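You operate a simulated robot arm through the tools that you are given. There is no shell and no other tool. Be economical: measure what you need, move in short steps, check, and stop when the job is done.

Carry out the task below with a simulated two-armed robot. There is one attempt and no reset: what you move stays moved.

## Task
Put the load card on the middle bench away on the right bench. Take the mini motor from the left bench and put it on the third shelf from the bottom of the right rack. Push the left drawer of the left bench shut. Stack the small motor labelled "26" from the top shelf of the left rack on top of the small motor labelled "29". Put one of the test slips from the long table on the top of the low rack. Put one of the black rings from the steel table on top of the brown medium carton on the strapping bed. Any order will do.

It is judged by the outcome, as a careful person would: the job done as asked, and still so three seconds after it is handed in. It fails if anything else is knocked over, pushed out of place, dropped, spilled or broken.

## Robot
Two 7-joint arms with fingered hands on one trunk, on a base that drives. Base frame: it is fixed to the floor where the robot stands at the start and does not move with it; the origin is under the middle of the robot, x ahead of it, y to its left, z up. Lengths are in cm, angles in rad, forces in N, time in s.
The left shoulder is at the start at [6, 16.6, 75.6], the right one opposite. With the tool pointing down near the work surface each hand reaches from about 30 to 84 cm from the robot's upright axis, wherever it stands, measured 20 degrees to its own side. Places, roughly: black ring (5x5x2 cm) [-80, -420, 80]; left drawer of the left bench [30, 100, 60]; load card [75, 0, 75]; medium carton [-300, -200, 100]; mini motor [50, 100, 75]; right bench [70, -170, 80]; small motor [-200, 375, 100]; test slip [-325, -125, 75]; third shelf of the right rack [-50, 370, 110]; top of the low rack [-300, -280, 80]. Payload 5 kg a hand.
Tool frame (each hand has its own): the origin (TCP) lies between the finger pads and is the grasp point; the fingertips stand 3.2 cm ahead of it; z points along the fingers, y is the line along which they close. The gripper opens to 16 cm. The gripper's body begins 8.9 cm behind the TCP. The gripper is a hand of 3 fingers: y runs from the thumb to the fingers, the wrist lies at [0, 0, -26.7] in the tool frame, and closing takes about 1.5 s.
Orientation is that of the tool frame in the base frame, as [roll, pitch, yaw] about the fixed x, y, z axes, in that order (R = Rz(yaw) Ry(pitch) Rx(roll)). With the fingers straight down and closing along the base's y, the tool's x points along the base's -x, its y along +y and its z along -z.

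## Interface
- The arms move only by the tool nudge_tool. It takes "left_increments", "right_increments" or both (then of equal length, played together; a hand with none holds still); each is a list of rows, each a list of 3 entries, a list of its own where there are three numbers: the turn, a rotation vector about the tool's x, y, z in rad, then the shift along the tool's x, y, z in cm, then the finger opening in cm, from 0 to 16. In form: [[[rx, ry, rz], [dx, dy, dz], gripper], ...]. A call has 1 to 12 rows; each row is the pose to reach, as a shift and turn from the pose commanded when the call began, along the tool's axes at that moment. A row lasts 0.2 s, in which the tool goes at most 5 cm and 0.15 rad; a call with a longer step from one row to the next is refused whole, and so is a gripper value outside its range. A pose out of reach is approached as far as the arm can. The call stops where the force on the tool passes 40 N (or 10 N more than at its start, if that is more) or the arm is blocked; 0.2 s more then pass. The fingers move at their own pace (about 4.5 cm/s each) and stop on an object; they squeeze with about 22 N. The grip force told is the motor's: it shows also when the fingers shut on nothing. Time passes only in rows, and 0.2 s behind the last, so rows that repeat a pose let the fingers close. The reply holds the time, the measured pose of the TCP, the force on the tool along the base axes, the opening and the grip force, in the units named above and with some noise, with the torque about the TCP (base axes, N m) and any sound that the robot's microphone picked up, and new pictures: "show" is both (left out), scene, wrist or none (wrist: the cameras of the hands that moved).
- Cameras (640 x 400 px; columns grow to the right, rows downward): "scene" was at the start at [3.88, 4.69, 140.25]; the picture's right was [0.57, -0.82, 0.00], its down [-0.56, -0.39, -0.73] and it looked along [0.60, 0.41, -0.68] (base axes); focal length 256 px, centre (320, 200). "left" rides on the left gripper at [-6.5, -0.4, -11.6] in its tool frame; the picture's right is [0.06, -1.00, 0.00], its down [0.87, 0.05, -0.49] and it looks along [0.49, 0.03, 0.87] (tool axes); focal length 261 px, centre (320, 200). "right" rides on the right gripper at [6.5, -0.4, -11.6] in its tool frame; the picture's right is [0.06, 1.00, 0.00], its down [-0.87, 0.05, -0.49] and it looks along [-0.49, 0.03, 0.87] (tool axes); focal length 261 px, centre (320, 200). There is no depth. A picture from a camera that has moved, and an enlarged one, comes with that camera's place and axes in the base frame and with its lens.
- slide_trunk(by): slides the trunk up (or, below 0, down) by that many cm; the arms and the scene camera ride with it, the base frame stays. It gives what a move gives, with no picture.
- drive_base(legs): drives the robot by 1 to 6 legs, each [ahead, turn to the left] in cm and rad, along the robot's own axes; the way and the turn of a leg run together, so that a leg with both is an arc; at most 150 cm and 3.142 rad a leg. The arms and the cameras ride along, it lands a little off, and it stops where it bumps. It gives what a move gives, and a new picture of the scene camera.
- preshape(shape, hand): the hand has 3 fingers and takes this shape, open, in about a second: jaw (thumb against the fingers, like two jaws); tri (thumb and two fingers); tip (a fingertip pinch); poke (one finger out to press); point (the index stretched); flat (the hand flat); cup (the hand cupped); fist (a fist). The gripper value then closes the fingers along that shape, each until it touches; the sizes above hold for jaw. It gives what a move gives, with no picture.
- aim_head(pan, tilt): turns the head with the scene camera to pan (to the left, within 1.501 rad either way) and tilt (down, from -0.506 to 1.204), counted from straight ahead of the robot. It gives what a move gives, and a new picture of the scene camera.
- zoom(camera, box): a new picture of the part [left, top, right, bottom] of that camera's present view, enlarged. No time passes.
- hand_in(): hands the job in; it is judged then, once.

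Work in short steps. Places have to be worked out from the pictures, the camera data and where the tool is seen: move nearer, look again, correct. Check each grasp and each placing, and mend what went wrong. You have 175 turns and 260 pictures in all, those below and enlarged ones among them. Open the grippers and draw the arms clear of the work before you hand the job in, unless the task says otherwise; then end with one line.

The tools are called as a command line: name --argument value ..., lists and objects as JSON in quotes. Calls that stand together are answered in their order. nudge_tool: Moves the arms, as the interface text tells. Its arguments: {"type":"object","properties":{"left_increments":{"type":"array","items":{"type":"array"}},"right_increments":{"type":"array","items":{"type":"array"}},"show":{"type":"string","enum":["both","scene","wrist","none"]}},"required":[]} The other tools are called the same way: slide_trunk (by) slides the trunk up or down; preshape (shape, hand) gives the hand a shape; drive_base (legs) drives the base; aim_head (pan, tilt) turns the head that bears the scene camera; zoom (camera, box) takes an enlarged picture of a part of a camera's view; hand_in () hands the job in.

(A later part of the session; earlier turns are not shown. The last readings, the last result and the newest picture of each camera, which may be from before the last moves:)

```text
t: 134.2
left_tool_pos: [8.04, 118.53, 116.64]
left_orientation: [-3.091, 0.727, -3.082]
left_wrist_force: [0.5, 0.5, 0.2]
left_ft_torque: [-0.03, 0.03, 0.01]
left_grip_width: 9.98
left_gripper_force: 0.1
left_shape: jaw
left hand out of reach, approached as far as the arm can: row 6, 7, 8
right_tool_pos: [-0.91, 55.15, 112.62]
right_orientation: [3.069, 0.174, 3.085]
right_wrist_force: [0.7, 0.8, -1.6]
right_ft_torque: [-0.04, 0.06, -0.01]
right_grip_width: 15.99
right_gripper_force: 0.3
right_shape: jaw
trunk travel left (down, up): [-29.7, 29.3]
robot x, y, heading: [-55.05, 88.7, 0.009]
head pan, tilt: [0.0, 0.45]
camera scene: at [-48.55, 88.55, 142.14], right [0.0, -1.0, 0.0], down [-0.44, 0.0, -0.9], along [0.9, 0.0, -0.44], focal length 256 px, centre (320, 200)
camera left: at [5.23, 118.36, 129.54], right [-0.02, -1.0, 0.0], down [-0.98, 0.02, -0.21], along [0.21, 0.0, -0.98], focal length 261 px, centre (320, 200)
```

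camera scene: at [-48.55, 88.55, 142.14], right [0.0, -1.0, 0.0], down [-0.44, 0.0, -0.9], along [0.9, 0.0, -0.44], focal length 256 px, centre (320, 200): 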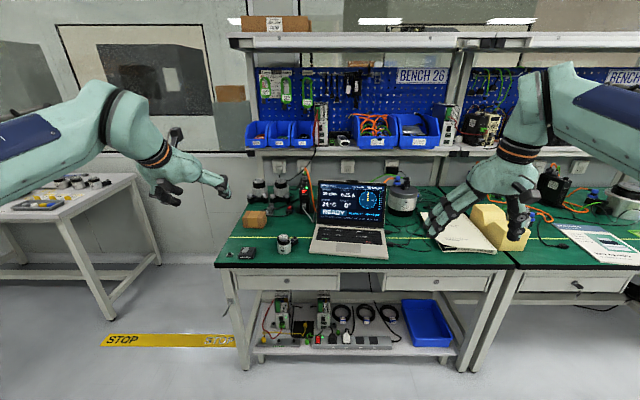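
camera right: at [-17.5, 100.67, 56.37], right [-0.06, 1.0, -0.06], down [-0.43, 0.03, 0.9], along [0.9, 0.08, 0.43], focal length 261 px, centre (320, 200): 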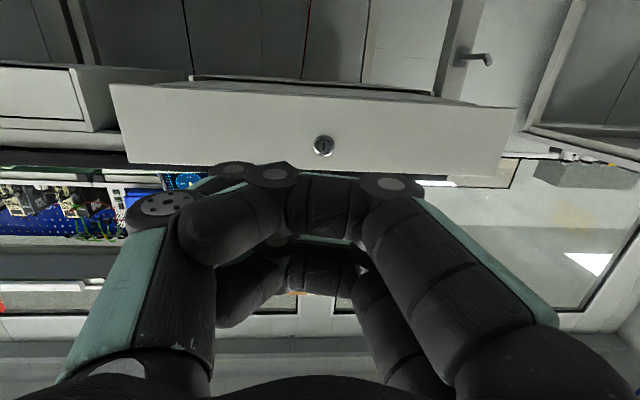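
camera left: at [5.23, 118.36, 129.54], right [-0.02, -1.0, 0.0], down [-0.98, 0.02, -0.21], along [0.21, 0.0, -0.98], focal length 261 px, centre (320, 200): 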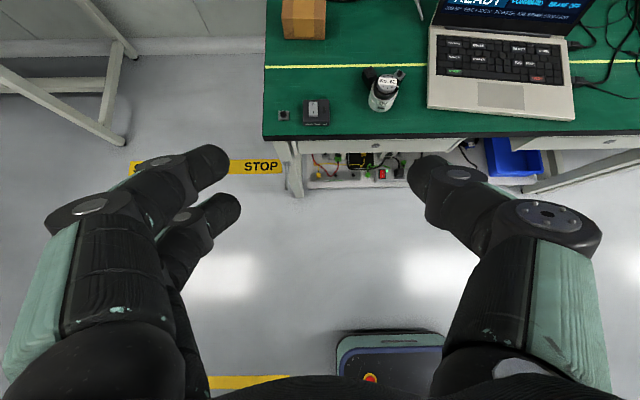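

Now it reaches, at 42 degrees slant. I drive 15 cm closer and move the hand to a pre-grasp spot before the motor at about [32, 104, 88].

drive_base --legs '[[15, 0]]'

nudge_tool --left_increments '[[[0, 0, 0], [0, -4.5, 1], 10], [[0, 0, 0], [0, -9, 2], 10], [[0, 0, 0], [1, -13, 4], 10], [[0, 0, 0], [3, -14.5, 8], 10], [[0, 0, 0], [5, -14.5, 12], 10], [[0, 0, 0], [7, -14.5, 16], 10], [[0, 0, 0], [9, -14.5, 20], 10], [[0, 0, 0], [10.7, -14.5, 24], 10], [[0, 0, 0], [12.3, -14.5, 27.4], 10], [[0, 0, 0], [12.3, -14.5, 27.4], 10]]' --show "wrist"

```text
t: 135.5
left_tool_pos: [22.78, 118.66, 116.56]
left_orientation: [-3.093, 0.727, -3.079]
left_wrist_force: [-0.3, 0.1, -0.2]
left_ft_torque: [-0.02, 0.05, -0.01]
left_grip_width: 10.01
left_gripper_force: 0.0
left_shape: jaw
right_tool_pos: [13.97, 55.08, 112.75]
right_orientation: [3.065, 0.175, 3.084]
right_wrist_force: [1.0, -0.8, -0.5]
right_ft_torque: [-0.01, -0.02, 0.01]
right_grip_width: 16.0
right_gripper_force: 0.0
right_shape: jaw
trunk travel left (down, up): [-29.7, 29.3]
robot x, y, heading: [-40.1, 88.91, 0.004]
head pan, tilt: [0.0, 0.45]
camera scene: at [-33.83, 88.63, 142.15], right [0.01, -1.0, 0.0], down [-0.44, 0.0, -0.9], along [0.9, 0.0, -0.44], focal length 256 px, centre (320, 200)
```

scene: 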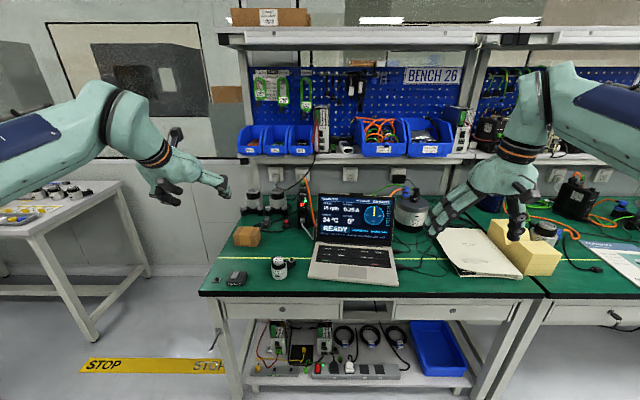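

```text
t: 137.7
left_tool_pos: [27.97, 111.71, 87.36]
left_orientation: [-3.09, 0.727, -3.081]
left_wrist_force: [0.3, 0.2, -0.5]
left_ft_torque: [0.02, -0.01, 0.03]
left_grip_width: 9.99
left_gripper_force: 0.0
left_shape: jaw
left hand out of reach, approached as far as the arm can: row 2, 3, 4, 5, 6, 7, 8, 9, 10
right_tool_pos: [13.79, 55.25, 112.85]
right_orientation: [3.066, 0.175, 3.084]
right_wrist_force: [-1.2, -0.6, 0.1]
right_ft_torque: [-0.01, -0.03, 0.0]
right_grip_width: 15.99
right_gripper_force: 0.1
right_shape: jaw
trunk travel left (down, up): [-29.7, 29.3]
robot x, y, heading: [-40.14, 88.71, 0.006]
head pan, tilt: [0.0, 0.45]
camera left: at [25.25, 111.55, 100.26], right [-0.02, -1.0, 0.0], down [-0.98, 0.02, -0.21], along [0.21, 0.0, -0.98], focal length 261 px, centre (320, 200)
```

left: 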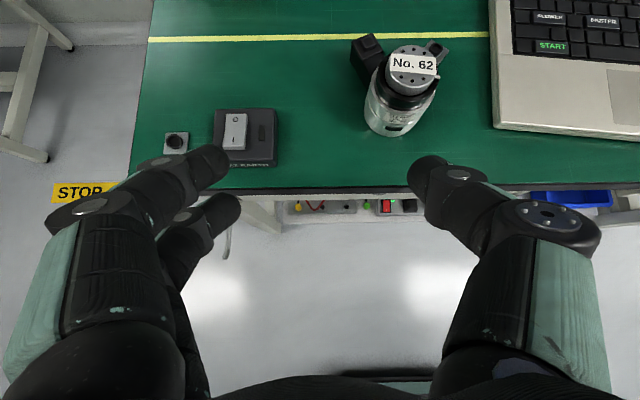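

The arm can't get further inward than y≈112, so I turn the base right by 0.1 rad, which lines the hand up with the motor.

drive_base --legs '[[0, -0.1]]'

zoom --camera "left" --box '[0, 0, 640, 400]'

```text
t: 138.6
left_tool_pos: [29.98, 104.83, 87.39]
left_orientation: [-3.095, 0.73, 3.101]
left_wrist_force: [0.1, 0.0, 0.2]
left_ft_torque: [0.02, 0.0, -0.01]
left_grip_width: 9.98
left_gripper_force: 0.1
left_shape: jaw
right_tool_pos: [10.13, 49.79, 112.75]
right_orientation: [3.067, 0.174, 2.982]
right_wrist_force: [-0.7, -0.8, -0.3]
right_ft_torque: [0.04, -0.06, 0.01]
right_grip_width: 15.99
right_gripper_force: 0.0
right_shape: jaw
trunk travel left (down, up): [-29.7, 29.3]
robot x, y, heading: [-40.25, 88.38, -0.091]
head pan, tilt: [0.0, 0.45]
camera scene: at [-34.0, 87.9, 142.17], right [-0.09, -1.0, 0.0], down [-0.43, 0.04, -0.9], along [0.9, -0.08, -0.43], focal length 256 px, centre (320, 200)
```

scene: 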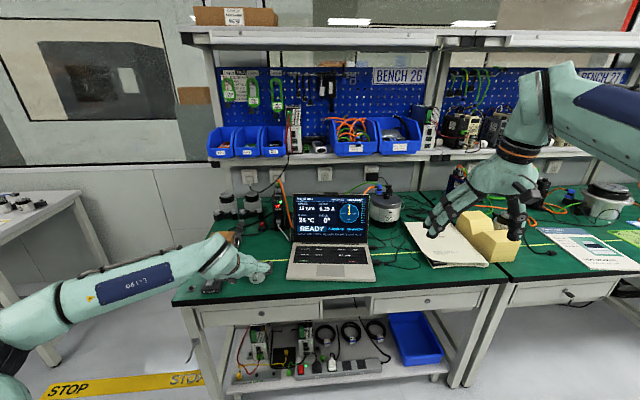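

```text
1.00 times, centred on (320, 200) of left
camera zoom: at [27.21, 104.82, 100.38], right [-0.12, -0.99, -0.01], down [-0.97, 0.12, -0.21], along [0.21, -0.02, -0.98], focal length 261 px, centre (320, 200)
```

zoom: 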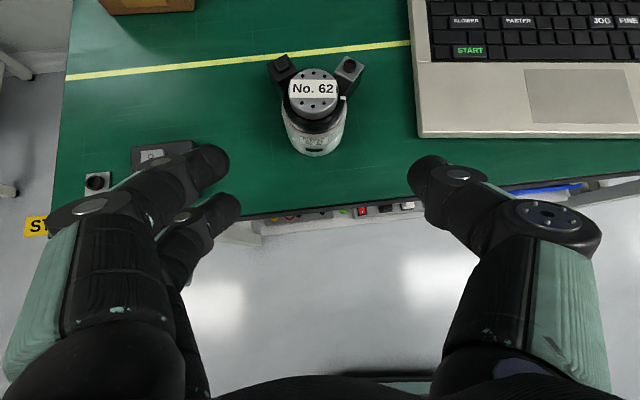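

The motor is dead ahead at [39.8, 104]. I approach along the slant, resetting the command's sideways offset, with the fingers at 9 cm.

nudge_tool --left_increments '[[[0, 0, 0], [0, 3.7, 0], 9], [[0, 0, 0], [0, 7.4, 0], 9], [[0, 0, 0], [0.3, 7.4, 3], 9], [[0, 0, 0], [0.7, 7.4, 5.5], 9], [[0, 0, 0], [1, 7.4, 7.5], 9], [[0, 0, 0], [1, 7.4, 7.5], 9]]' --show "wrist"

```text
t: 140.0
left_tool_pos: [34.7, 111.78, 81.31]
left_orientation: [-3.094, 0.734, 3.098]
left_wrist_force: [1.1, 0.3, 15.8]
left_ft_torque: [0.92, -0.12, 0.04]
left_grip_width: 9.01
left_gripper_force: 0.1
left_shape: jaw
right_tool_pos: [10.16, 49.93, 112.86]
right_orientation: [3.07, 0.175, 2.983]
right_wrist_force: [0.5, -1.4, -0.1]
right_ft_torque: [-0.04, 0.0, -0.03]
right_grip_width: 15.98
right_gripper_force: 0.1
right_shape: jaw
trunk travel left (down, up): [-29.7, 29.3]
robot x, y, heading: [-40.24, 88.17, -0.091]
head pan, tilt: [0.0, 0.45]
camera left: at [31.84, 111.87, 94.17], right [-0.12, -0.99, -0.01], down [-0.97, 0.12, -0.22], along [0.22, -0.02, -0.98], focal length 261 px, centre (320, 200)
```

left: 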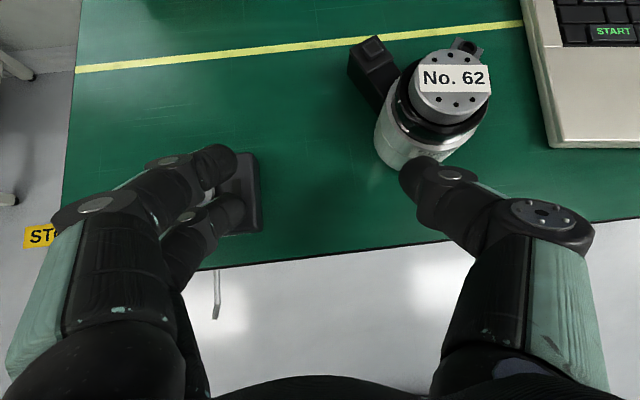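

The command had already been reset by the drive, so the hand drifted left onto the black box with a slight press. I lift off straight up and then move back over.

nudge_tool --left_increments '[[[0, 0, 0], [-1.3, 0, -1.5], 9], [[0, 0, 0], [-3.3, 0, -3.7], 9], [[0, 0, 0], [-4, 0, -5], 9], [[0, 0, 0], [-4, -4, -7], 9], [[0, 0, 0], [-3.5, -7.8, -8], 9], [[0, 0, 0], [-3.5, -7.8, -8], 9]]' --show "wrist"

```text
t: 141.4
left_tool_pos: [31.42, 105.95, 88.7]
left_orientation: [-3.092, 0.728, 3.101]
left_wrist_force: [0.2, 0.3, 0.4]
left_ft_torque: [-0.03, 0.0, 0.02]
left_grip_width: 9.03
left_gripper_force: 0.1
left_shape: jaw
left hand out of reach, approached as far as the arm can: row 5, 6
right_tool_pos: [10.31, 50.02, 112.79]
right_orientation: [3.071, 0.175, 2.982]
right_wrist_force: [0.3, -0.5, -0.7]
right_ft_torque: [-0.01, 0.03, -0.04]
right_grip_width: 15.99
right_gripper_force: 0.0
right_shape: jaw
trunk travel left (down, up): [-29.7, 29.3]
robot x, y, heading: [-39.95, 88.52, -0.09]
head pan, tilt: [0.0, 0.45]
camera left: at [28.59, 105.99, 101.73], right [-0.12, -0.99, 0.0], down [-0.97, 0.12, -0.21], along [0.21, -0.02, -0.98], focal length 261 px, centre (320, 200)
```

left: 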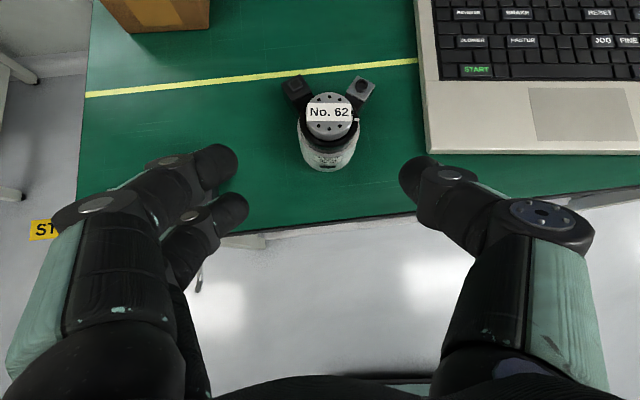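

The motor is untouched. I turn the base a touch (-0.03) to centre it, then look.

drive_base --legs '[[0, -0.03]]'

nudge_tool --left_increments '[[[0, 0, 0], [0, 0, 0], 9]]' --show "wrist"

```text
t: 142.2
left_tool_pos: [31.75, 103.63, 88.81]
left_orientation: [-3.093, 0.731, 3.07]
left_wrist_force: [-0.4, -0.1, 0.8]
left_ft_torque: [0.06, 0.0, 0.02]
left_grip_width: 8.99
left_gripper_force: 0.1
left_shape: jaw
right_tool_pos: [9.01, 48.41, 112.78]
right_orientation: [3.069, 0.176, 2.951]
right_wrist_force: [-0.5, -0.4, 0.4]
right_ft_torque: [0.05, -0.04, 0.04]
right_grip_width: 15.98
right_gripper_force: 0.1
right_shape: jaw
trunk travel left (down, up): [-29.7, 29.3]
robot x, y, heading: [-39.95, 88.55, -0.127]
head pan, tilt: [0.0, 0.45]
camera scene: at [-34.05, 87.69, 142.17], right [-0.12, -0.99, 0.0], down [-0.43, 0.05, -0.9], along [0.89, -0.11, -0.43], focal length 256 px, centre (320, 200)
```

scene: 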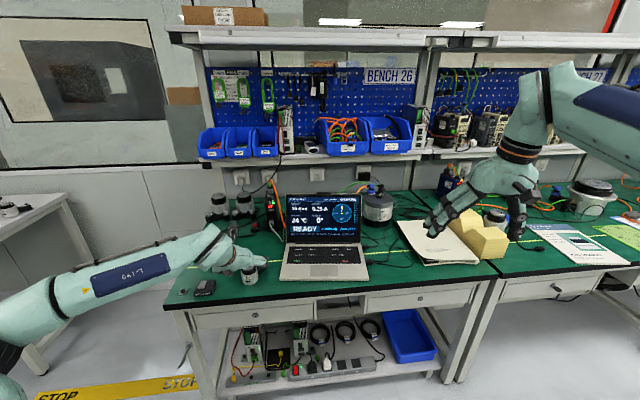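

```text
t: 142.6
left_tool_pos: [31.92, 103.7, 88.79]
left_orientation: [-3.095, 0.73, 3.071]
left_wrist_force: [-0.6, -0.3, 0.0]
left_ft_torque: [0.0, 0.0, -0.02]
left_grip_width: 9.0
left_gripper_force: 0.1
left_shape: jaw
right_tool_pos: [9.1, 48.46, 112.74]
right_orientation: [3.07, 0.174, 2.955]
right_wrist_force: [0.7, -0.1, -0.1]
right_ft_torque: [0.02, 0.01, 0.0]
right_grip_width: 15.99
right_gripper_force: 0.0
right_shape: jaw
trunk travel left (down, up): [-29.7, 29.3]
robot x, y, heading: [-40.0, 88.51, -0.125]
head pan, tilt: [0.0, 0.45]
camera left: at [29.05, 103.92, 101.8], right [-0.15, -0.99, -0.01], down [-0.97, 0.15, -0.22], along [0.21, -0.03, -0.98], focal length 261 px, centre (320, 200)
```

left: 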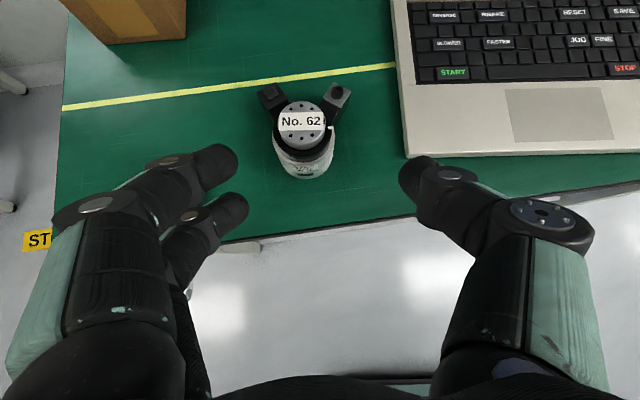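

The black box still stands where it was. Now the motor is 8 cm ahead, 1.1 cm to the left and the grasp height 9.9 cm below; I approach along the slant.

nudge_tool --left_increments '[[[0, 0, 0], [0, 1.15, 3], 9], [[0, 0, 0], [0.2, 1.15, 6], 9], [[0, 0, 0], [0.4, 1.15, 9], 9], [[0, 0, 0], [0.6, 1.15, 11], 9], [[0, 0, 0], [0.6, 1.15, 12.5], 9], [[0, 0, 0], [0.6, 1.15, 12.5], 9]]' --show "wrist"

```text
t: 144.0
left_tool_pos: [36.85, 105.24, 80.31]
left_orientation: [-3.093, 0.73, 3.07]
left_wrist_force: [-1.0, 0.6, 0.0]
left_ft_torque: [0.0, 0.01, -0.02]
left_grip_width: 9.0
left_gripper_force: 0.1
left_shape: jaw
left hand out of reach, approached as far as the arm can: row 2, 3, 4, 5, 6
right_tool_pos: [9.07, 48.51, 112.7]
right_orientation: [3.07, 0.175, 2.954]
right_wrist_force: [-0.1, 0.8, 0.3]
right_ft_torque: [-0.05, -0.03, 0.0]
right_grip_width: 15.97
right_gripper_force: 0.1
right_shape: jaw
trunk travel left (down, up): [-29.7, 29.3]
robot x, y, heading: [-40.05, 88.64, -0.126]
head pan, tilt: [0.0, 0.45]
camera left: at [34.12, 105.39, 93.33], right [-0.15, -0.99, -0.01], down [-0.97, 0.15, -0.22], along [0.21, -0.03, -0.98], focal length 261 px, centre (320, 200)
```

left: 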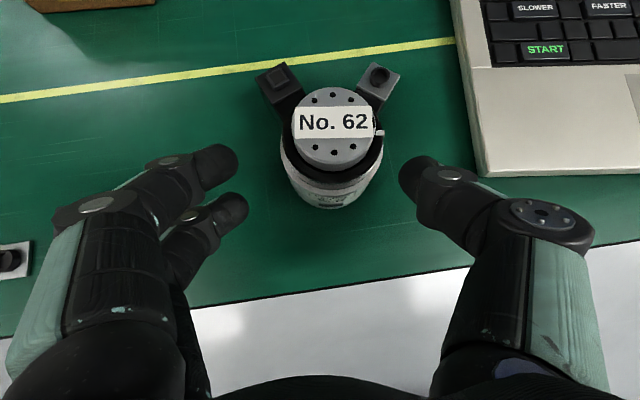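

The forward reach ends here, so I drive the base 3.5 cm ahead to bring the fingers around the motor.

drive_base --legs '[[3.6, 0]]'

nudge_tool --left_increments '[[[0, 0, 0], [0.3, 0, 0.3], 9], [[0, 0, 0], [0.6, 0, 0.7], 9]]' --show "wrist"

```text
t: 144.9
left_tool_pos: [40.4, 104.78, 80.32]
left_orientation: [-3.094, 0.73, 3.07]
left_wrist_force: [0.2, 0.1, 0.3]
left_ft_torque: [-0.02, -0.02, 0.02]
left_grip_width: 8.99
left_gripper_force: 0.1
left_shape: jaw
right_tool_pos: [12.6, 48.13, 112.66]
right_orientation: [3.069, 0.174, 2.956]
right_wrist_force: [0.6, -0.3, 0.1]
right_ft_torque: [0.01, 0.01, 0.01]
right_grip_width: 15.98
right_gripper_force: 0.0
right_shape: jaw
trunk travel left (down, up): [-29.7, 29.3]
robot x, y, heading: [-36.68, 88.47, -0.123]
head pan, tilt: [0.0, 0.45]
camera scene: at [-30.37, 87.39, 142.15], right [-0.12, -0.99, 0.0], down [-0.43, 0.05, -0.9], along [0.89, -0.11, -0.44], focal length 256 px, centre (320, 200)
```

scene: 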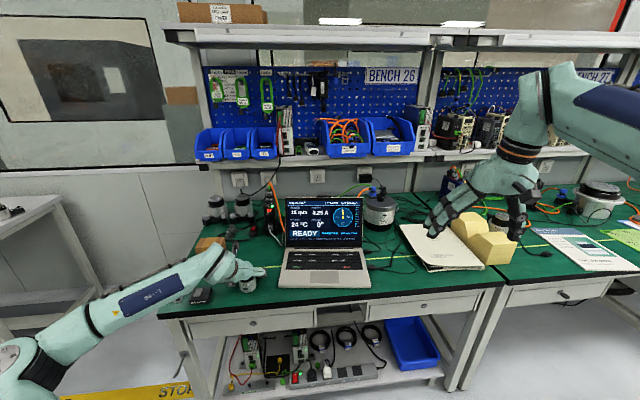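

```text
t: 145.5
left_tool_pos: [40.38, 104.8, 79.35]
left_orientation: [-3.094, 0.728, 3.072]
left_wrist_force: [-0.4, 0.0, 0.4]
left_ft_torque: [0.01, 0.0, 0.0]
left_grip_width: 9.01
left_gripper_force: 0.0
left_shape: jaw
right_tool_pos: [12.65, 48.04, 112.66]
right_orientation: [3.071, 0.175, 2.955]
right_wrist_force: [0.0, 0.5, -0.3]
right_ft_torque: [-0.01, -0.01, 0.0]
right_grip_width: 15.97
right_gripper_force: 0.1
right_shape: jaw
trunk travel left (down, up): [-29.7, 29.3]
robot x, y, heading: [-36.4, 88.32, -0.123]
head pan, tilt: [0.0, 0.45]
camera left: at [37.61, 104.98, 92.4], right [-0.15, -0.99, -0.01], down [-0.97, 0.15, -0.22], along [0.21, -0.03, -0.98], focal length 261 px, centre (320, 200)
```

left: 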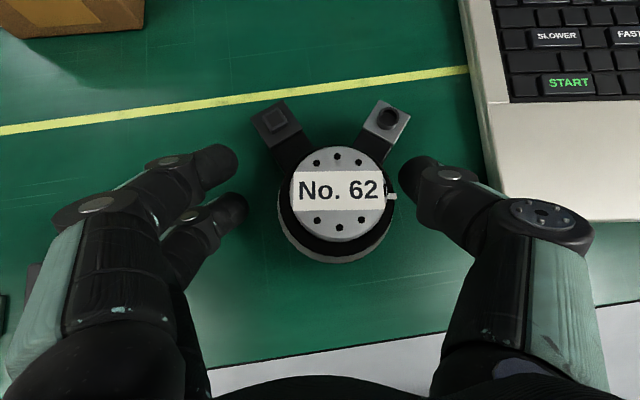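

The motor is slightly right of centre; I shift right 0.8 and close.

nudge_tool --left_increments '[[[0, 0, 0], [0, -0.8, 0], 9], [[0, 0, 0], [0, -0.8, 0], 7], [[0, 0, 0], [0, -0.8, 0], 5], [[0, 0, 0], [0, -0.8, 0], 4], [[0, 0, 0], [0, -0.8, 0], 4], [[0, 0, 0], [0, -0.8, 0], 4], [[0, 0, 0], [0, -0.8, 0], 4]]' --show "wrist"

```text
t: 147.1
left_tool_pos: [40.25, 104.2, 79.48]
left_orientation: [-3.093, 0.731, 3.07]
left_wrist_force: [0.6, -0.1, 3.0]
left_ft_torque: [0.13, -0.15, 0.0]
left_grip_width: 4.76
left_gripper_force: 21.9
left_shape: jaw
right_tool_pos: [12.58, 48.04, 112.81]
right_orientation: [3.068, 0.175, 2.955]
right_wrist_force: [-0.6, -0.3, -0.6]
right_ft_torque: [0.02, 0.02, -0.01]
right_grip_width: 16.0
right_gripper_force: 0.1
right_shape: jaw
trunk travel left (down, up): [-29.7, 29.3]
robot x, y, heading: [-36.69, 87.93, -0.127]
head pan, tilt: [0.0, 0.45]
camera left: at [37.4, 104.44, 92.41], right [-0.15, -0.99, -0.01], down [-0.97, 0.15, -0.22], along [0.21, -0.03, -0.98], focal length 261 px, centre (320, 200)
```

left: 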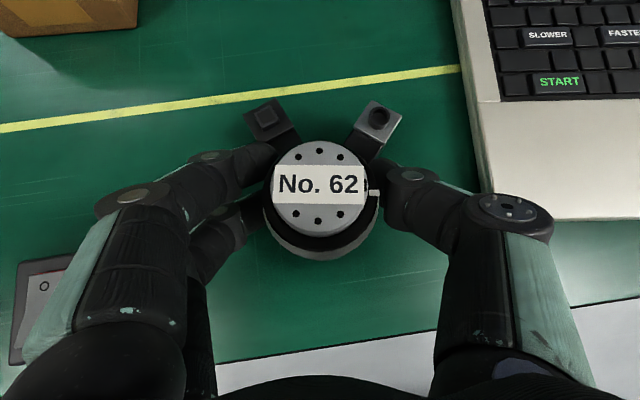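

Gripped at 4.76 cm with the slanted hand (bottom ~4.5 cm below TCP). I lift it straight up.

nudge_tool --left_increments '[[[0, 0, 0], [-1.3, 0, -1.5], 4], [[0, 0, 0], [-4, 0, -4.5], 4], [[0, 0, 0], [-6.7, 0, -7.5], 4], [[0, 0, 0], [-9.3, 0, -10.5], 4], [[0, 0, 0], [-12, 0, -13.5], 4], [[0, 0, 0], [-14.5, 0, -16.3], 4]]' --show "wrist"

```text
t: 148.5
left_tool_pos: [39.82, 108.88, 98.2]
left_orientation: [-3.091, 0.73, 3.072]
left_wrist_force: [0.4, -0.3, -4.6]
left_ft_torque: [-0.03, 0.04, 0.01]
left_grip_width: 4.5
left_gripper_force: 22.1
left_shape: jaw
left hand out of reach, approached as far as the arm can: row 1, 2, 3, 4, 5, 6
right_tool_pos: [12.58, 48.2, 112.72]
right_orientation: [3.069, 0.173, 2.954]
right_wrist_force: [0.5, -0.3, -1.0]
right_ft_torque: [-0.02, 0.01, 0.0]
right_grip_width: 15.97
right_gripper_force: 0.2
right_shape: jaw
trunk travel left (down, up): [-29.7, 29.3]
robot x, y, heading: [-36.52, 88.38, -0.124]
head pan, tilt: [0.0, 0.45]
camera left: at [37.04, 109.06, 111.12], right [-0.15, -0.99, 0.0], down [-0.97, 0.15, -0.22], along [0.21, -0.03, -0.98], focal length 261 px, centre (320, 200)
```

left: 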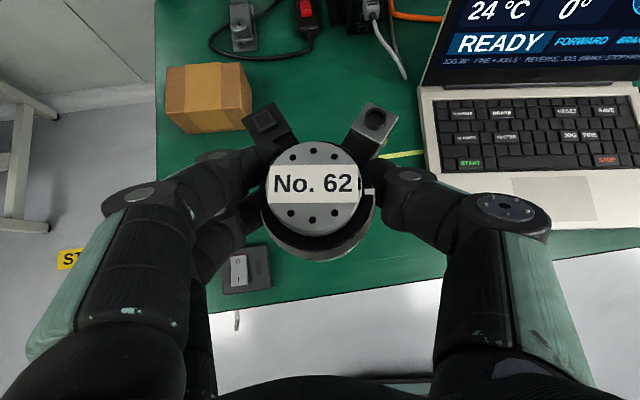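

The motor is lifted and the box beside is still in place. I back away, turn left toward the racks and look.

drive_base --legs '[[-5, 0], [0, 1.45]]'

slide_trunk --by 22

aim_head --pan 0.2 --tilt 0.45

```text
t: 152.9
left_tool_pos: [-52.57, 167.25, 98.19]
left_orientation: [-3.093, 0.731, -1.767]
left_wrist_force: [-0.2, -0.3, -4.9]
left_ft_torque: [-0.05, 0.03, 0.03]
left_grip_width: 4.5
left_gripper_force: 21.7
left_shape: jaw
right_tool_pos: [4.35, 132.7, 112.74]
right_orientation: [3.07, 0.174, -1.885]
right_wrist_force: [-0.6, 0.2, 0.1]
right_ft_torque: [-0.02, 0.03, -0.01]
right_grip_width: 15.99
right_gripper_force: 0.0
right_shape: jaw
trunk travel left (down, up): [-29.7, 29.3]
robot x, y, heading: [-41.57, 89.26, 1.324]
head pan, tilt: [0.0, 0.45]
camera scene: at [-40.07, 94.8, 142.16], right [0.97, -0.25, 0.0], down [-0.11, -0.42, -0.9], along [0.22, 0.87, -0.44], focal length 256 px, centre (320, 200)
```

scene: 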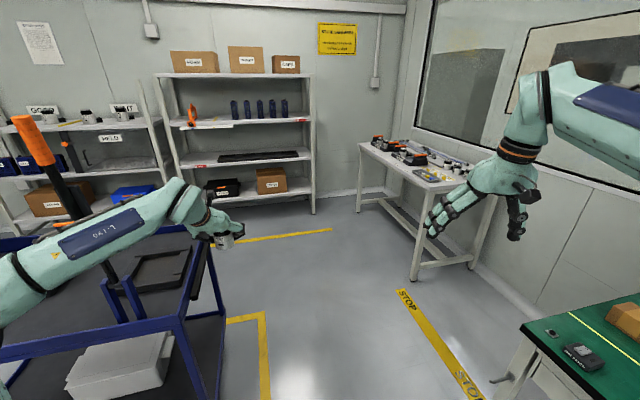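

```text
t: 155.3
left_tool_pos: [-52.59, 167.31, 120.1]
left_orientation: [-3.093, 0.728, -1.768]
left_wrist_force: [0.0, 0.9, -3.6]
left_ft_torque: [-0.04, 0.01, 0.0]
left_grip_width: 4.5
left_gripper_force: 22.1
left_shape: jaw
right_tool_pos: [4.37, 132.58, 134.65]
right_orientation: [3.07, 0.174, -1.885]
right_wrist_force: [0.6, 0.2, -0.4]
right_ft_torque: [0.01, 0.0, 0.0]
right_grip_width: 16.01
right_gripper_force: 0.1
right_shape: jaw
trunk travel left (down, up): [-51.7, 7.3]
robot x, y, heading: [-41.68, 88.6, 1.321]
head pan, tilt: [0.0, 0.45]
```

```text
t: 156.0
left_tool_pos: [-52.49, 167.3, 120.22]
left_orientation: [-3.095, 0.728, -1.768]
left_wrist_force: [-0.7, -0.2, -4.8]
left_ft_torque: [-0.04, 0.02, 0.0]
left_grip_width: 4.5
left_gripper_force: 21.7
left_shape: jaw
right_tool_pos: [4.32, 132.68, 134.8]
right_orientation: [3.07, 0.175, -1.885]
right_wrist_force: [0.1, -0.4, 0.5]
right_ft_torque: [0.0, 0.01, -0.03]
right_grip_width: 16.02
right_gripper_force: 0.1
right_shape: jaw
trunk travel left (down, up): [-51.7, 7.3]
robot x, y, heading: [-41.5, 88.89, 1.326]
head pan, tilt: [0.201, 0.45]
camera scene: at [-41.88, 95.11, 164.15], right [1.0, -0.05, 0.0], down [-0.02, -0.43, -0.9], along [0.05, 0.9, -0.44], focal length 256 px, centre (320, 200)
```

scene: 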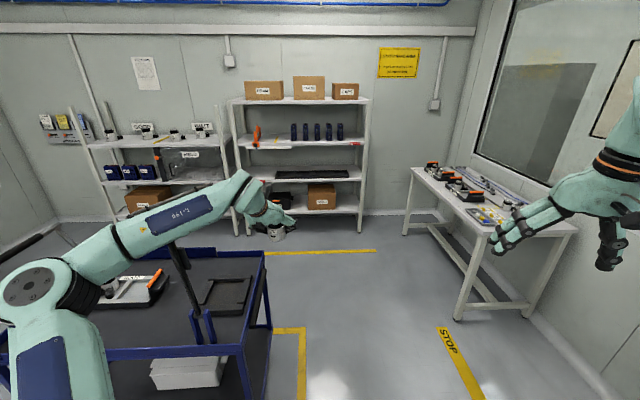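

I zoom in on the right rack.

zoom --camera "scene" --box '[220, 70, 380, 230]'

```text
2.50 times, centred on (300, 150) of scene
camera zoom: at [-41.88, 95.11, 164.15], right [1.0, -0.05, 0.0], down [-0.02, -0.43, -0.9], along [0.05, 0.9, -0.44], focal length 640 px, centre (370, 325)
```

zoom: 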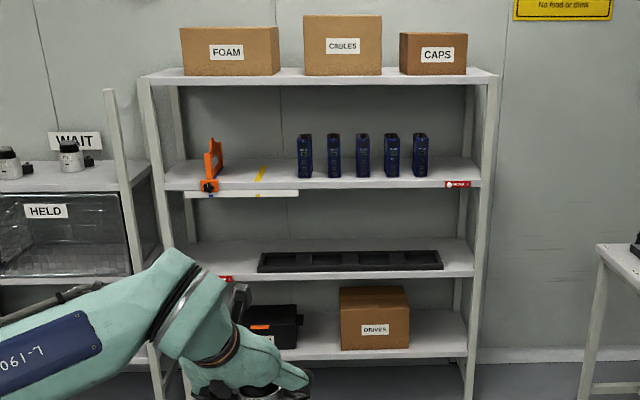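

The third shelf is the one with the blue cans; there is room left of them around x≈-65. I drive around the cart along x≈5.

drive_base --legs '[[0, -0.34], [84, 0], [0, 0.585], [70, 0]]'

```text
t: 166.6
left_tool_pos: [-27.08, 302.58, 120.2]
left_orientation: [-3.095, 0.729, -1.505]
left_wrist_force: [-1.2, 0.0, -4.5]
left_ft_torque: [-0.05, -0.02, 0.01]
left_grip_width: 4.47
left_gripper_force: 22.2
left_shape: jaw
right_tool_pos: [36.72, 283.76, 134.73]
right_orientation: [3.069, 0.175, -1.624]
right_wrist_force: [0.2, 0.9, 0.2]
right_ft_torque: [0.0, 0.0, -0.01]
right_grip_width: 16.01
right_gripper_force: 0.1
right_shape: jaw
trunk travel left (down, up): [-51.7, 7.3]
robot x, y, heading: [3.68, 229.15, 1.579]
head pan, tilt: [0.201, 0.45]
camera scene: at [1.69, 235.52, 164.15], right [0.98, 0.21, 0.0], down [0.09, -0.43, -0.9], along [-0.19, 0.88, -0.44], focal length 256 px, centre (320, 200)
```

scene: 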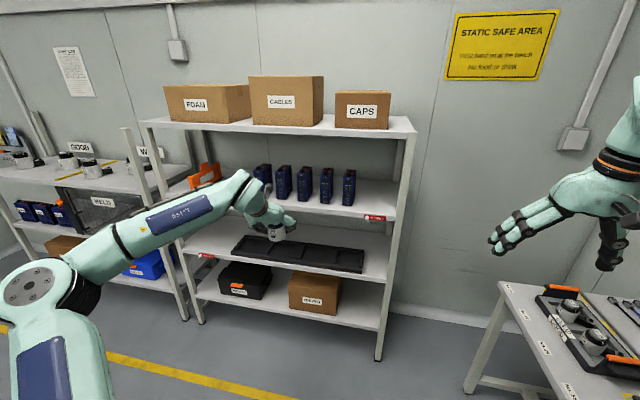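

I look closer at the free spots on that shelf.

zoom --camera "scene" --box '[130, 110, 430, 260]'

```text
2.13 times, centred on (280, 185) of scene
camera zoom: at [1.69, 235.52, 164.15], right [0.98, 0.21, 0.0], down [0.09, -0.43, -0.9], along [-0.19, 0.88, -0.44], focal length 546 px, centre (405, 232)
```

zoom: 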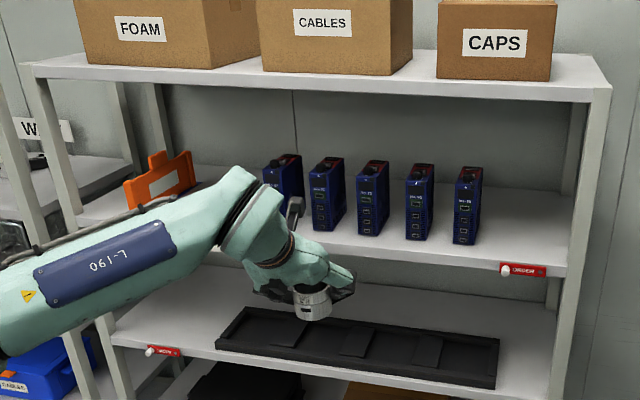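

The cleanest spot is the right end of the shelf (x≈-6…15, z≈102). I'll approach with the base turned right at heading 1.2, ending around [5.6, 274]; first to a stand-off.

drive_base --legs '[[0, 0.1], [28, 0], [0, -0.48]]'

aim_head --pan 0.2 --tilt 0.6

```text
t: 170.5
left_tool_pos: [0.02, 336.19, 120.24]
left_orientation: [-3.095, 0.732, -1.899]
left_wrist_force: [0.2, 0.2, -5.1]
left_ft_torque: [-0.05, 0.0, -0.01]
left_grip_width: 4.48
left_gripper_force: 21.8
left_shape: jaw
right_tool_pos: [51.84, 294.39, 134.75]
right_orientation: [3.068, 0.175, -2.016]
right_wrist_force: [0.5, 0.0, 0.0]
right_ft_torque: [-0.03, 0.03, -0.01]
right_grip_width: 16.0
right_gripper_force: 0.0
right_shape: jaw
trunk travel left (down, up): [-51.7, 7.3]
robot x, y, heading: [0.53, 257.05, 1.19]
head pan, tilt: [0.201, 0.45]
camera scene: at [1.19, 263.26, 164.16], right [0.98, -0.18, 0.0], down [-0.08, -0.43, -0.9], along [0.16, 0.89, -0.44], focal length 256 px, centre (320, 200)
```

scene: 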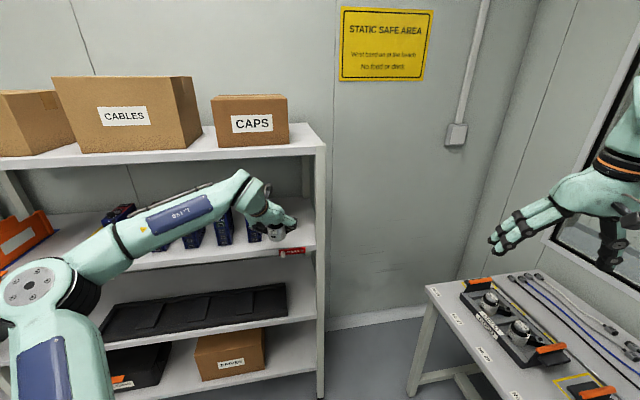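

```text
t: 171.2
left_tool_pos: [-0.04, 336.3, 120.14]
left_orientation: [-3.093, 0.729, -1.9]
left_wrist_force: [-0.2, -0.9, -4.7]
left_ft_torque: [-0.02, 0.02, 0.03]
left_grip_width: 4.47
left_gripper_force: 22.4
left_shape: jaw
right_tool_pos: [51.85, 294.54, 134.82]
right_orientation: [3.07, 0.174, -2.017]
right_wrist_force: [0.1, 0.2, -0.1]
right_ft_torque: [0.02, 0.0, 0.0]
right_grip_width: 15.95
right_gripper_force: 0.1
right_shape: jaw
trunk travel left (down, up): [-51.7, 7.3]
robot x, y, heading: [0.21, 256.96, 1.191]
head pan, tilt: [0.201, 0.6]
camera scene: at [1.03, 262.97, 162.8], right [0.98, -0.18, 0.0], down [-0.1, -0.56, -0.83], along [0.15, 0.81, -0.56], focal length 256 px, centre (320, 200)
```

scene: 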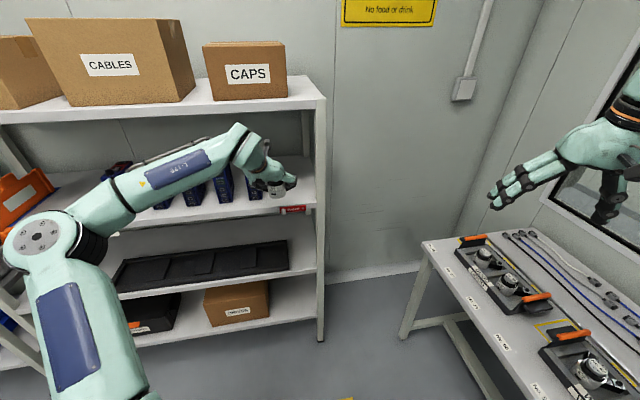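

Shelf's right front corner is near [15, 347] and the last drive unit near x=-6. I drive 18 cm ahead so the motor hangs over the free spot at about [6.7, 353].

drive_base --legs '[[18, 0]]'

nudge_tool --left_increments '[[[0, 0, 0], [1.3, 0, 1.5], 4], [[0, 0, 0], [2.7, 0, 3], 4], [[0, 0, 0], [4, 0, 4.5], 4]]' --show "wrist"

```text
t: 172.7
left_tool_pos: [6.85, 353.18, 120.11]
left_orientation: [-3.092, 0.729, -1.898]
left_wrist_force: [-0.6, -0.7, -5.8]
left_ft_torque: [-0.07, 0.01, -0.02]
left_grip_width: 4.46
left_gripper_force: 22.2
left_shape: jaw
right_tool_pos: [58.66, 311.5, 134.64]
right_orientation: [3.07, 0.171, -2.013]
right_wrist_force: [-0.2, 0.5, 0.1]
right_ft_torque: [-0.07, 0.04, -0.05]
right_grip_width: 16.0
right_gripper_force: 0.0
right_shape: jaw
trunk travel left (down, up): [-51.7, 7.3]
robot x, y, heading: [7.42, 273.94, 1.19]
head pan, tilt: [0.201, 0.6]
camera scene: at [7.85, 279.95, 162.79], right [0.98, -0.18, 0.0], down [-0.1, -0.56, -0.82], along [0.15, 0.81, -0.57], focal length 256 px, centre (320, 200)
```

scene: 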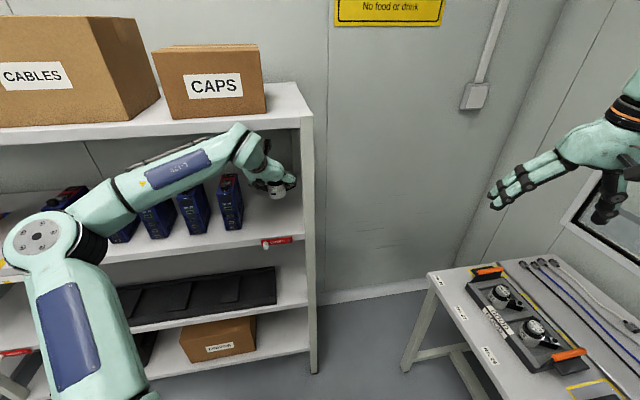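

```text
t: 173.5
left_tool_pos: [6.82, 353.05, 113.98]
left_orientation: [-3.093, 0.73, -1.897]
left_wrist_force: [0.7, 0.1, -4.1]
left_ft_torque: [-0.07, 0.01, -0.02]
left_grip_width: 4.48
left_gripper_force: 21.6
left_shape: jaw
right_tool_pos: [58.54, 311.33, 134.71]
right_orientation: [3.07, 0.174, -2.014]
right_wrist_force: [-0.2, -0.2, 0.5]
right_ft_torque: [-0.03, 0.03, 0.0]
right_grip_width: 15.98
right_gripper_force: 0.0
right_shape: jaw
trunk travel left (down, up): [-51.7, 7.3]
robot x, y, heading: [7.54, 274.0, 1.192]
head pan, tilt: [0.201, 0.6]
camera left: at [5.81, 350.26, 126.96], right [0.92, -0.39, -0.01], down [-0.39, -0.9, -0.21], along [0.08, 0.2, -0.98], focal length 261 px, centre (320, 200)
```

left: 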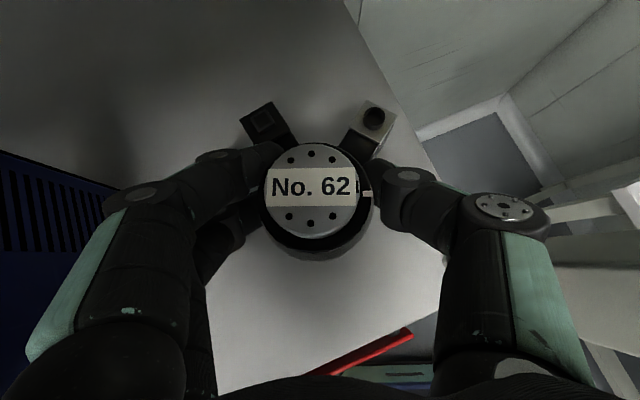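

The motor is well over the shelf. I lower 5.5 cm and then more gently.

nudge_tool --left_increments '[[[0, 0, 0], [1.3, 0, 1.5], 4], [[0, 0, 0], [2.7, 0, 3], 4], [[0, 0, 0], [3.6, 0, 4.1], 4], [[0, 0, 0], [4, 0, 4.5], 4], [[0, 0, 0], [4.3, 0, 4.8], 4]]' --show "wrist"

```text
t: 174.3
left_tool_pos: [7.16, 353.35, 110.45]
left_orientation: [-3.101, 0.761, -1.909]
left_wrist_force: [-2.5, -6.0, 16.5]
left_ft_torque: [0.19, 0.3, 0.09]
left_grip_width: 4.62
left_gripper_force: 21.8
left_shape: jaw
right_tool_pos: [58.52, 311.37, 134.7]
right_orientation: [3.07, 0.174, -2.012]
right_wrist_force: [-0.8, 0.4, 0.4]
right_ft_torque: [-0.03, 0.0, -0.03]
right_grip_width: 16.0
right_gripper_force: 0.1
right_shape: jaw
trunk travel left (down, up): [-51.7, 7.3]
robot x, y, heading: [7.65, 273.73, 1.191]
head pan, tilt: [0.201, 0.6]
stopped in row 4 (left hand): the force on the tool passed its limit (the readings are from after the stop); the commanded pose is now the measured one
camera left: at [6.09, 350.14, 123.3], right [0.92, -0.4, -0.01], down [-0.39, -0.89, -0.25], along [0.09, 0.23, -0.97], focal length 261 px, centre (320, 200)
```

left: 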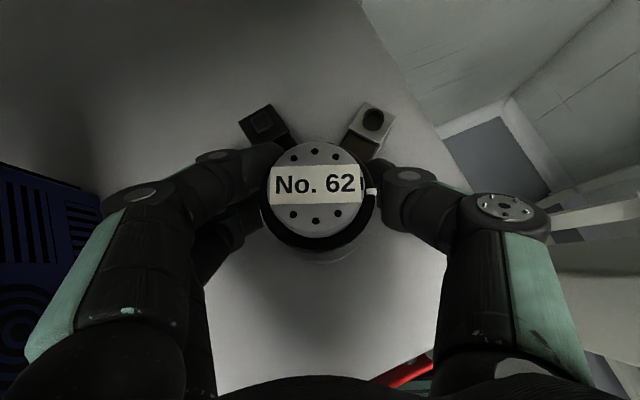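

Contact with the shelf (z≈106). I ease off 0.2 cm, undo the slight tilt and release.

nudge_tool --left_increments '[[[0, 0.03, 0], [-0.1, 0, -0.15], 4], [[0, 0.03, 0], [-0.1, 0, -0.15], 4.5], [[0, 0.03, 0], [-0.1, 0, -0.15], 6], [[0, 0.03, 0], [-0.1, 0, -0.15], 8.5], [[0, 0.03, 0], [-0.1, 0, -0.15], 8.5]]' --show "wrist"

```text
t: 175.5
left_tool_pos: [7.07, 353.27, 110.17]
left_orientation: [-3.1, 0.721, -1.906]
left_wrist_force: [1.0, -1.8, 4.5]
left_ft_torque: [0.06, 0.18, 0.06]
left_grip_width: 8.32
left_gripper_force: 0.1
left_shape: jaw
right_tool_pos: [58.48, 311.5, 134.76]
right_orientation: [3.067, 0.172, -2.012]
right_wrist_force: [0.2, -0.1, 0.0]
right_ft_torque: [0.02, 0.01, 0.03]
right_grip_width: 16.0
right_gripper_force: 0.1
right_shape: jaw
trunk travel left (down, up): [-51.7, 7.3]
robot x, y, heading: [7.28, 273.58, 1.192]
head pan, tilt: [0.201, 0.6]
camera left: at [6.07, 350.51, 123.02], right [0.92, -0.4, -0.01], down [-0.39, -0.9, -0.21], along [0.07, 0.19, -0.98], focal length 261 px, centre (320, 200)
```

left: 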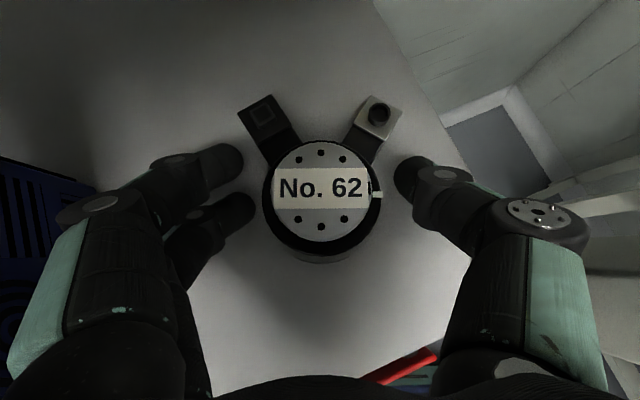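

The motor stands free. I withdraw along the slant and back the base off.

nudge_tool --left_increments '[[[0, 0, 0], [0, 0, -2], 9], [[0, 0, 0], [0.5, 0, -4.5], 9], [[0, 0, 0], [1, 0, -7.5], 9], [[0, 0, 0], [1.5, 0, -11], 9], [[0, 0, 0], [2, 0, -14], 9]]' --show "none"

drive_base --legs '[[-35, 0]]'

```text
t: 176.7
left_tool_pos: [2.89, 343.12, 119.39]
left_orientation: [-3.101, 0.725, -1.909]
left_wrist_force: [0.9, -0.4, 0.7]
left_ft_torque: [0.02, 0.01, -0.02]
left_grip_width: 8.93
left_gripper_force: 0.0
left_shape: jaw
right_tool_pos: [58.48, 311.23, 134.73]
right_orientation: [3.069, 0.173, -2.015]
right_wrist_force: [0.2, 0.2, -0.2]
right_ft_torque: [0.08, 0.04, 0.0]
right_grip_width: 15.97
right_gripper_force: 0.0
right_shape: jaw
trunk travel left (down, up): [-51.7, 7.3]
robot x, y, heading: [7.3, 274.11, 1.193]
head pan, tilt: [0.201, 0.6]
```

```text
t: 179.0
left_tool_pos: [-9.89, 310.9, 119.38]
left_orientation: [-3.1, 0.726, -1.912]
left_wrist_force: [-0.8, -0.2, 1.1]
left_ft_torque: [0.01, 0.01, -0.02]
left_grip_width: 8.92
left_gripper_force: 0.1
left_shape: jaw
right_tool_pos: [45.59, 278.84, 134.88]
right_orientation: [3.07, 0.175, -2.015]
right_wrist_force: [-0.3, 0.0, 0.1]
right_ft_torque: [0.02, -0.01, -0.03]
right_grip_width: 15.99
right_gripper_force: 0.0
right_shape: jaw
trunk travel left (down, up): [-51.7, 7.3]
robot x, y, heading: [-5.69, 241.23, 1.187]
head pan, tilt: [0.201, 0.6]
camera scene: at [-5.21, 247.21, 162.81], right [0.98, -0.18, 0.0], down [-0.1, -0.56, -0.83], along [0.15, 0.81, -0.56], focal length 256 px, centre (320, 200)
```

scene: 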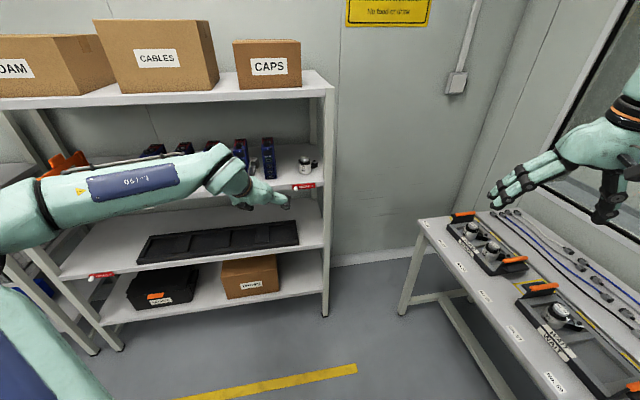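

The mini motor stands on the third shelf. I turn the left hand to point down again and then drive over toward the left rack.

nudge_tool --left_increments '[[[0, 0.14, 0], [0, 0, -1], 12], [[0, 0.28, 0], [0, 0, -2], 12], [[0, 0.42, 0], [0, 0, -3], 12], [[0, 0.56, 0], [0, 0, -4], 12], [[0, 0.7, 0], [0, 0, -5], 12], [[0, 0.72, 0], [0, 0, -7], 12]]' --show "none"

drive_base --legs '[[0, 0.3], [15, 0], [0, 1.65], [135, 0], [0, -1.57]]'

```text
t: 180.4
left_tool_pos: [-20.37, 306.51, 125.1]
left_orientation: [-3.112, 0.028, -1.93]
left_wrist_force: [-0.1, -0.6, 0.9]
left_ft_torque: [0.1, 0.03, -0.01]
left_grip_width: 11.99
left_gripper_force: 0.0
left_shape: jaw
left hand out of reach, approached as far as the arm can: row 4, 5, 6
right_tool_pos: [45.79, 278.71, 134.86]
right_orientation: [3.067, 0.178, -2.016]
right_wrist_force: [0.4, -0.8, 0.1]
right_ft_torque: [0.12, 0.0, 0.01]
right_grip_width: 16.02
right_gripper_force: 0.0
right_shape: jaw
trunk travel left (down, up): [-51.7, 7.3]
robot x, y, heading: [-5.63, 241.2, 1.194]
head pan, tilt: [0.201, 0.6]
```

```text
t: 196.8
left_tool_pos: [-175.74, 317.04, 125.0]
left_orientation: [-3.11, 0.028, -1.57]
left_wrist_force: [-0.1, 0.4, 0.7]
left_ft_torque: [0.0, 0.03, 0.02]
left_grip_width: 12.0
left_gripper_force: 0.1
left_shape: jaw
right_tool_pos: [-104.02, 314.33, 134.75]
right_orientation: [3.067, 0.173, -1.654]
right_wrist_force: [0.4, -0.4, 0.6]
right_ft_torque: [0.02, 0.04, 0.0]
right_grip_width: 15.99
right_gripper_force: 0.1
right_shape: jaw
trunk travel left (down, up): [-51.7, 7.3]
robot x, y, heading: [-138.73, 260.83, 1.552]
head pan, tilt: [0.201, 0.6]
camera scene: at [-140.44, 266.76, 162.8], right [0.98, 0.18, 0.0], down [0.1, -0.56, -0.83], along [-0.15, 0.81, -0.56], focal length 256 px, centre (320, 200)
```

scene: 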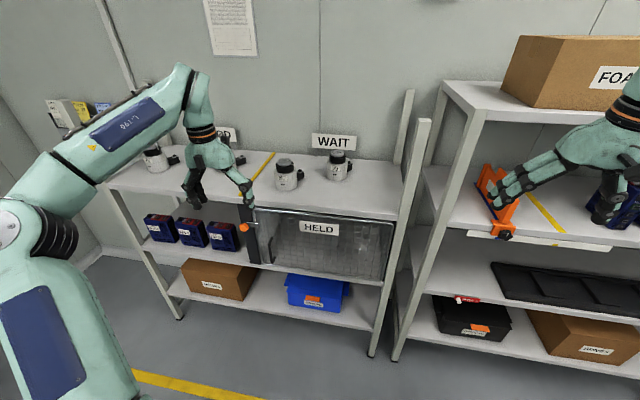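

I zoom on the top shelf of the left rack to read the labels.

zoom --camera "scene" --box '[100, 100, 420, 220]'

nudge_tool --left_increments '[[[0, 0, 0], [4, 0, -2], 12], [[0, 0, 0], [8, 2, -4], 12], [[0, 0, 0], [12, 4, -6], 12], [[0, 0, 0], [16, 6, -6], 12], [[0, 0, 0], [20, 8, -6], 12]]' --show "scene"

```text
2.00 times, centred on (260, 160) of scene
camera zoom: at [-140.44, 266.76, 162.8], right [0.98, 0.18, 0.0], down [0.1, -0.56, -0.83], along [-0.15, 0.81, -0.56], focal length 512 px, centre (440, 280)
```

zoom: 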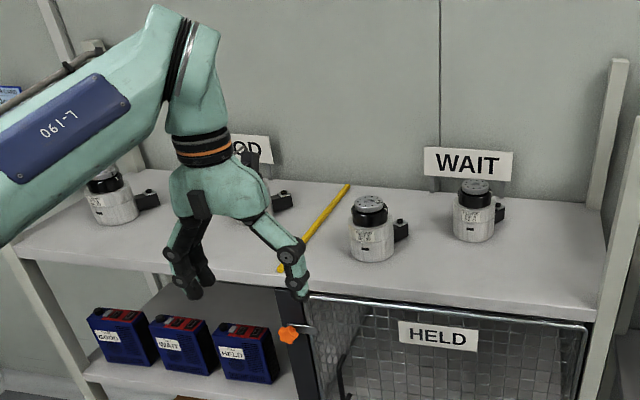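

```text
t: 198.2
left_tool_pos: [-171.7, 300.5, 134.67]
left_orientation: [-3.133, 0.165, -1.973]
left_wrist_force: [-0.7, -0.2, -0.4]
left_ft_torque: [-0.04, -0.08, -0.02]
left_grip_width: 12.03
left_gripper_force: 0.1
left_shape: jaw
right_tool_pos: [-104.33, 314.33, 134.71]
right_orientation: [3.072, 0.175, -1.654]
right_wrist_force: [-1.0, 1.0, -0.5]
right_ft_torque: [-0.04, -0.07, -0.03]
right_grip_width: 15.96
right_gripper_force: 0.1
right_shape: jaw
trunk travel left (down, up): [-51.7, 7.3]
robot x, y, heading: [-138.73, 261.04, 1.553]
head pan, tilt: [0.201, 0.6]
stopped in row 5 (left hand): the arm was blocked; the commanded pose is now the measured one
camera scene: at [-140.76, 266.9, 162.79], right [0.98, 0.18, 0.0], down [0.1, -0.56, -0.82], along [-0.15, 0.81, -0.57], focal length 256 px, centre (320, 200)
```

scene: 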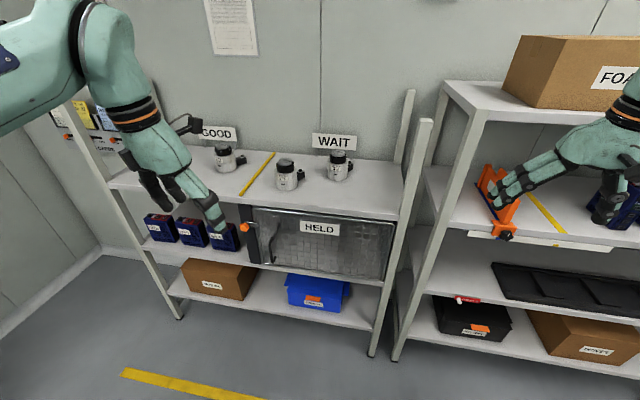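

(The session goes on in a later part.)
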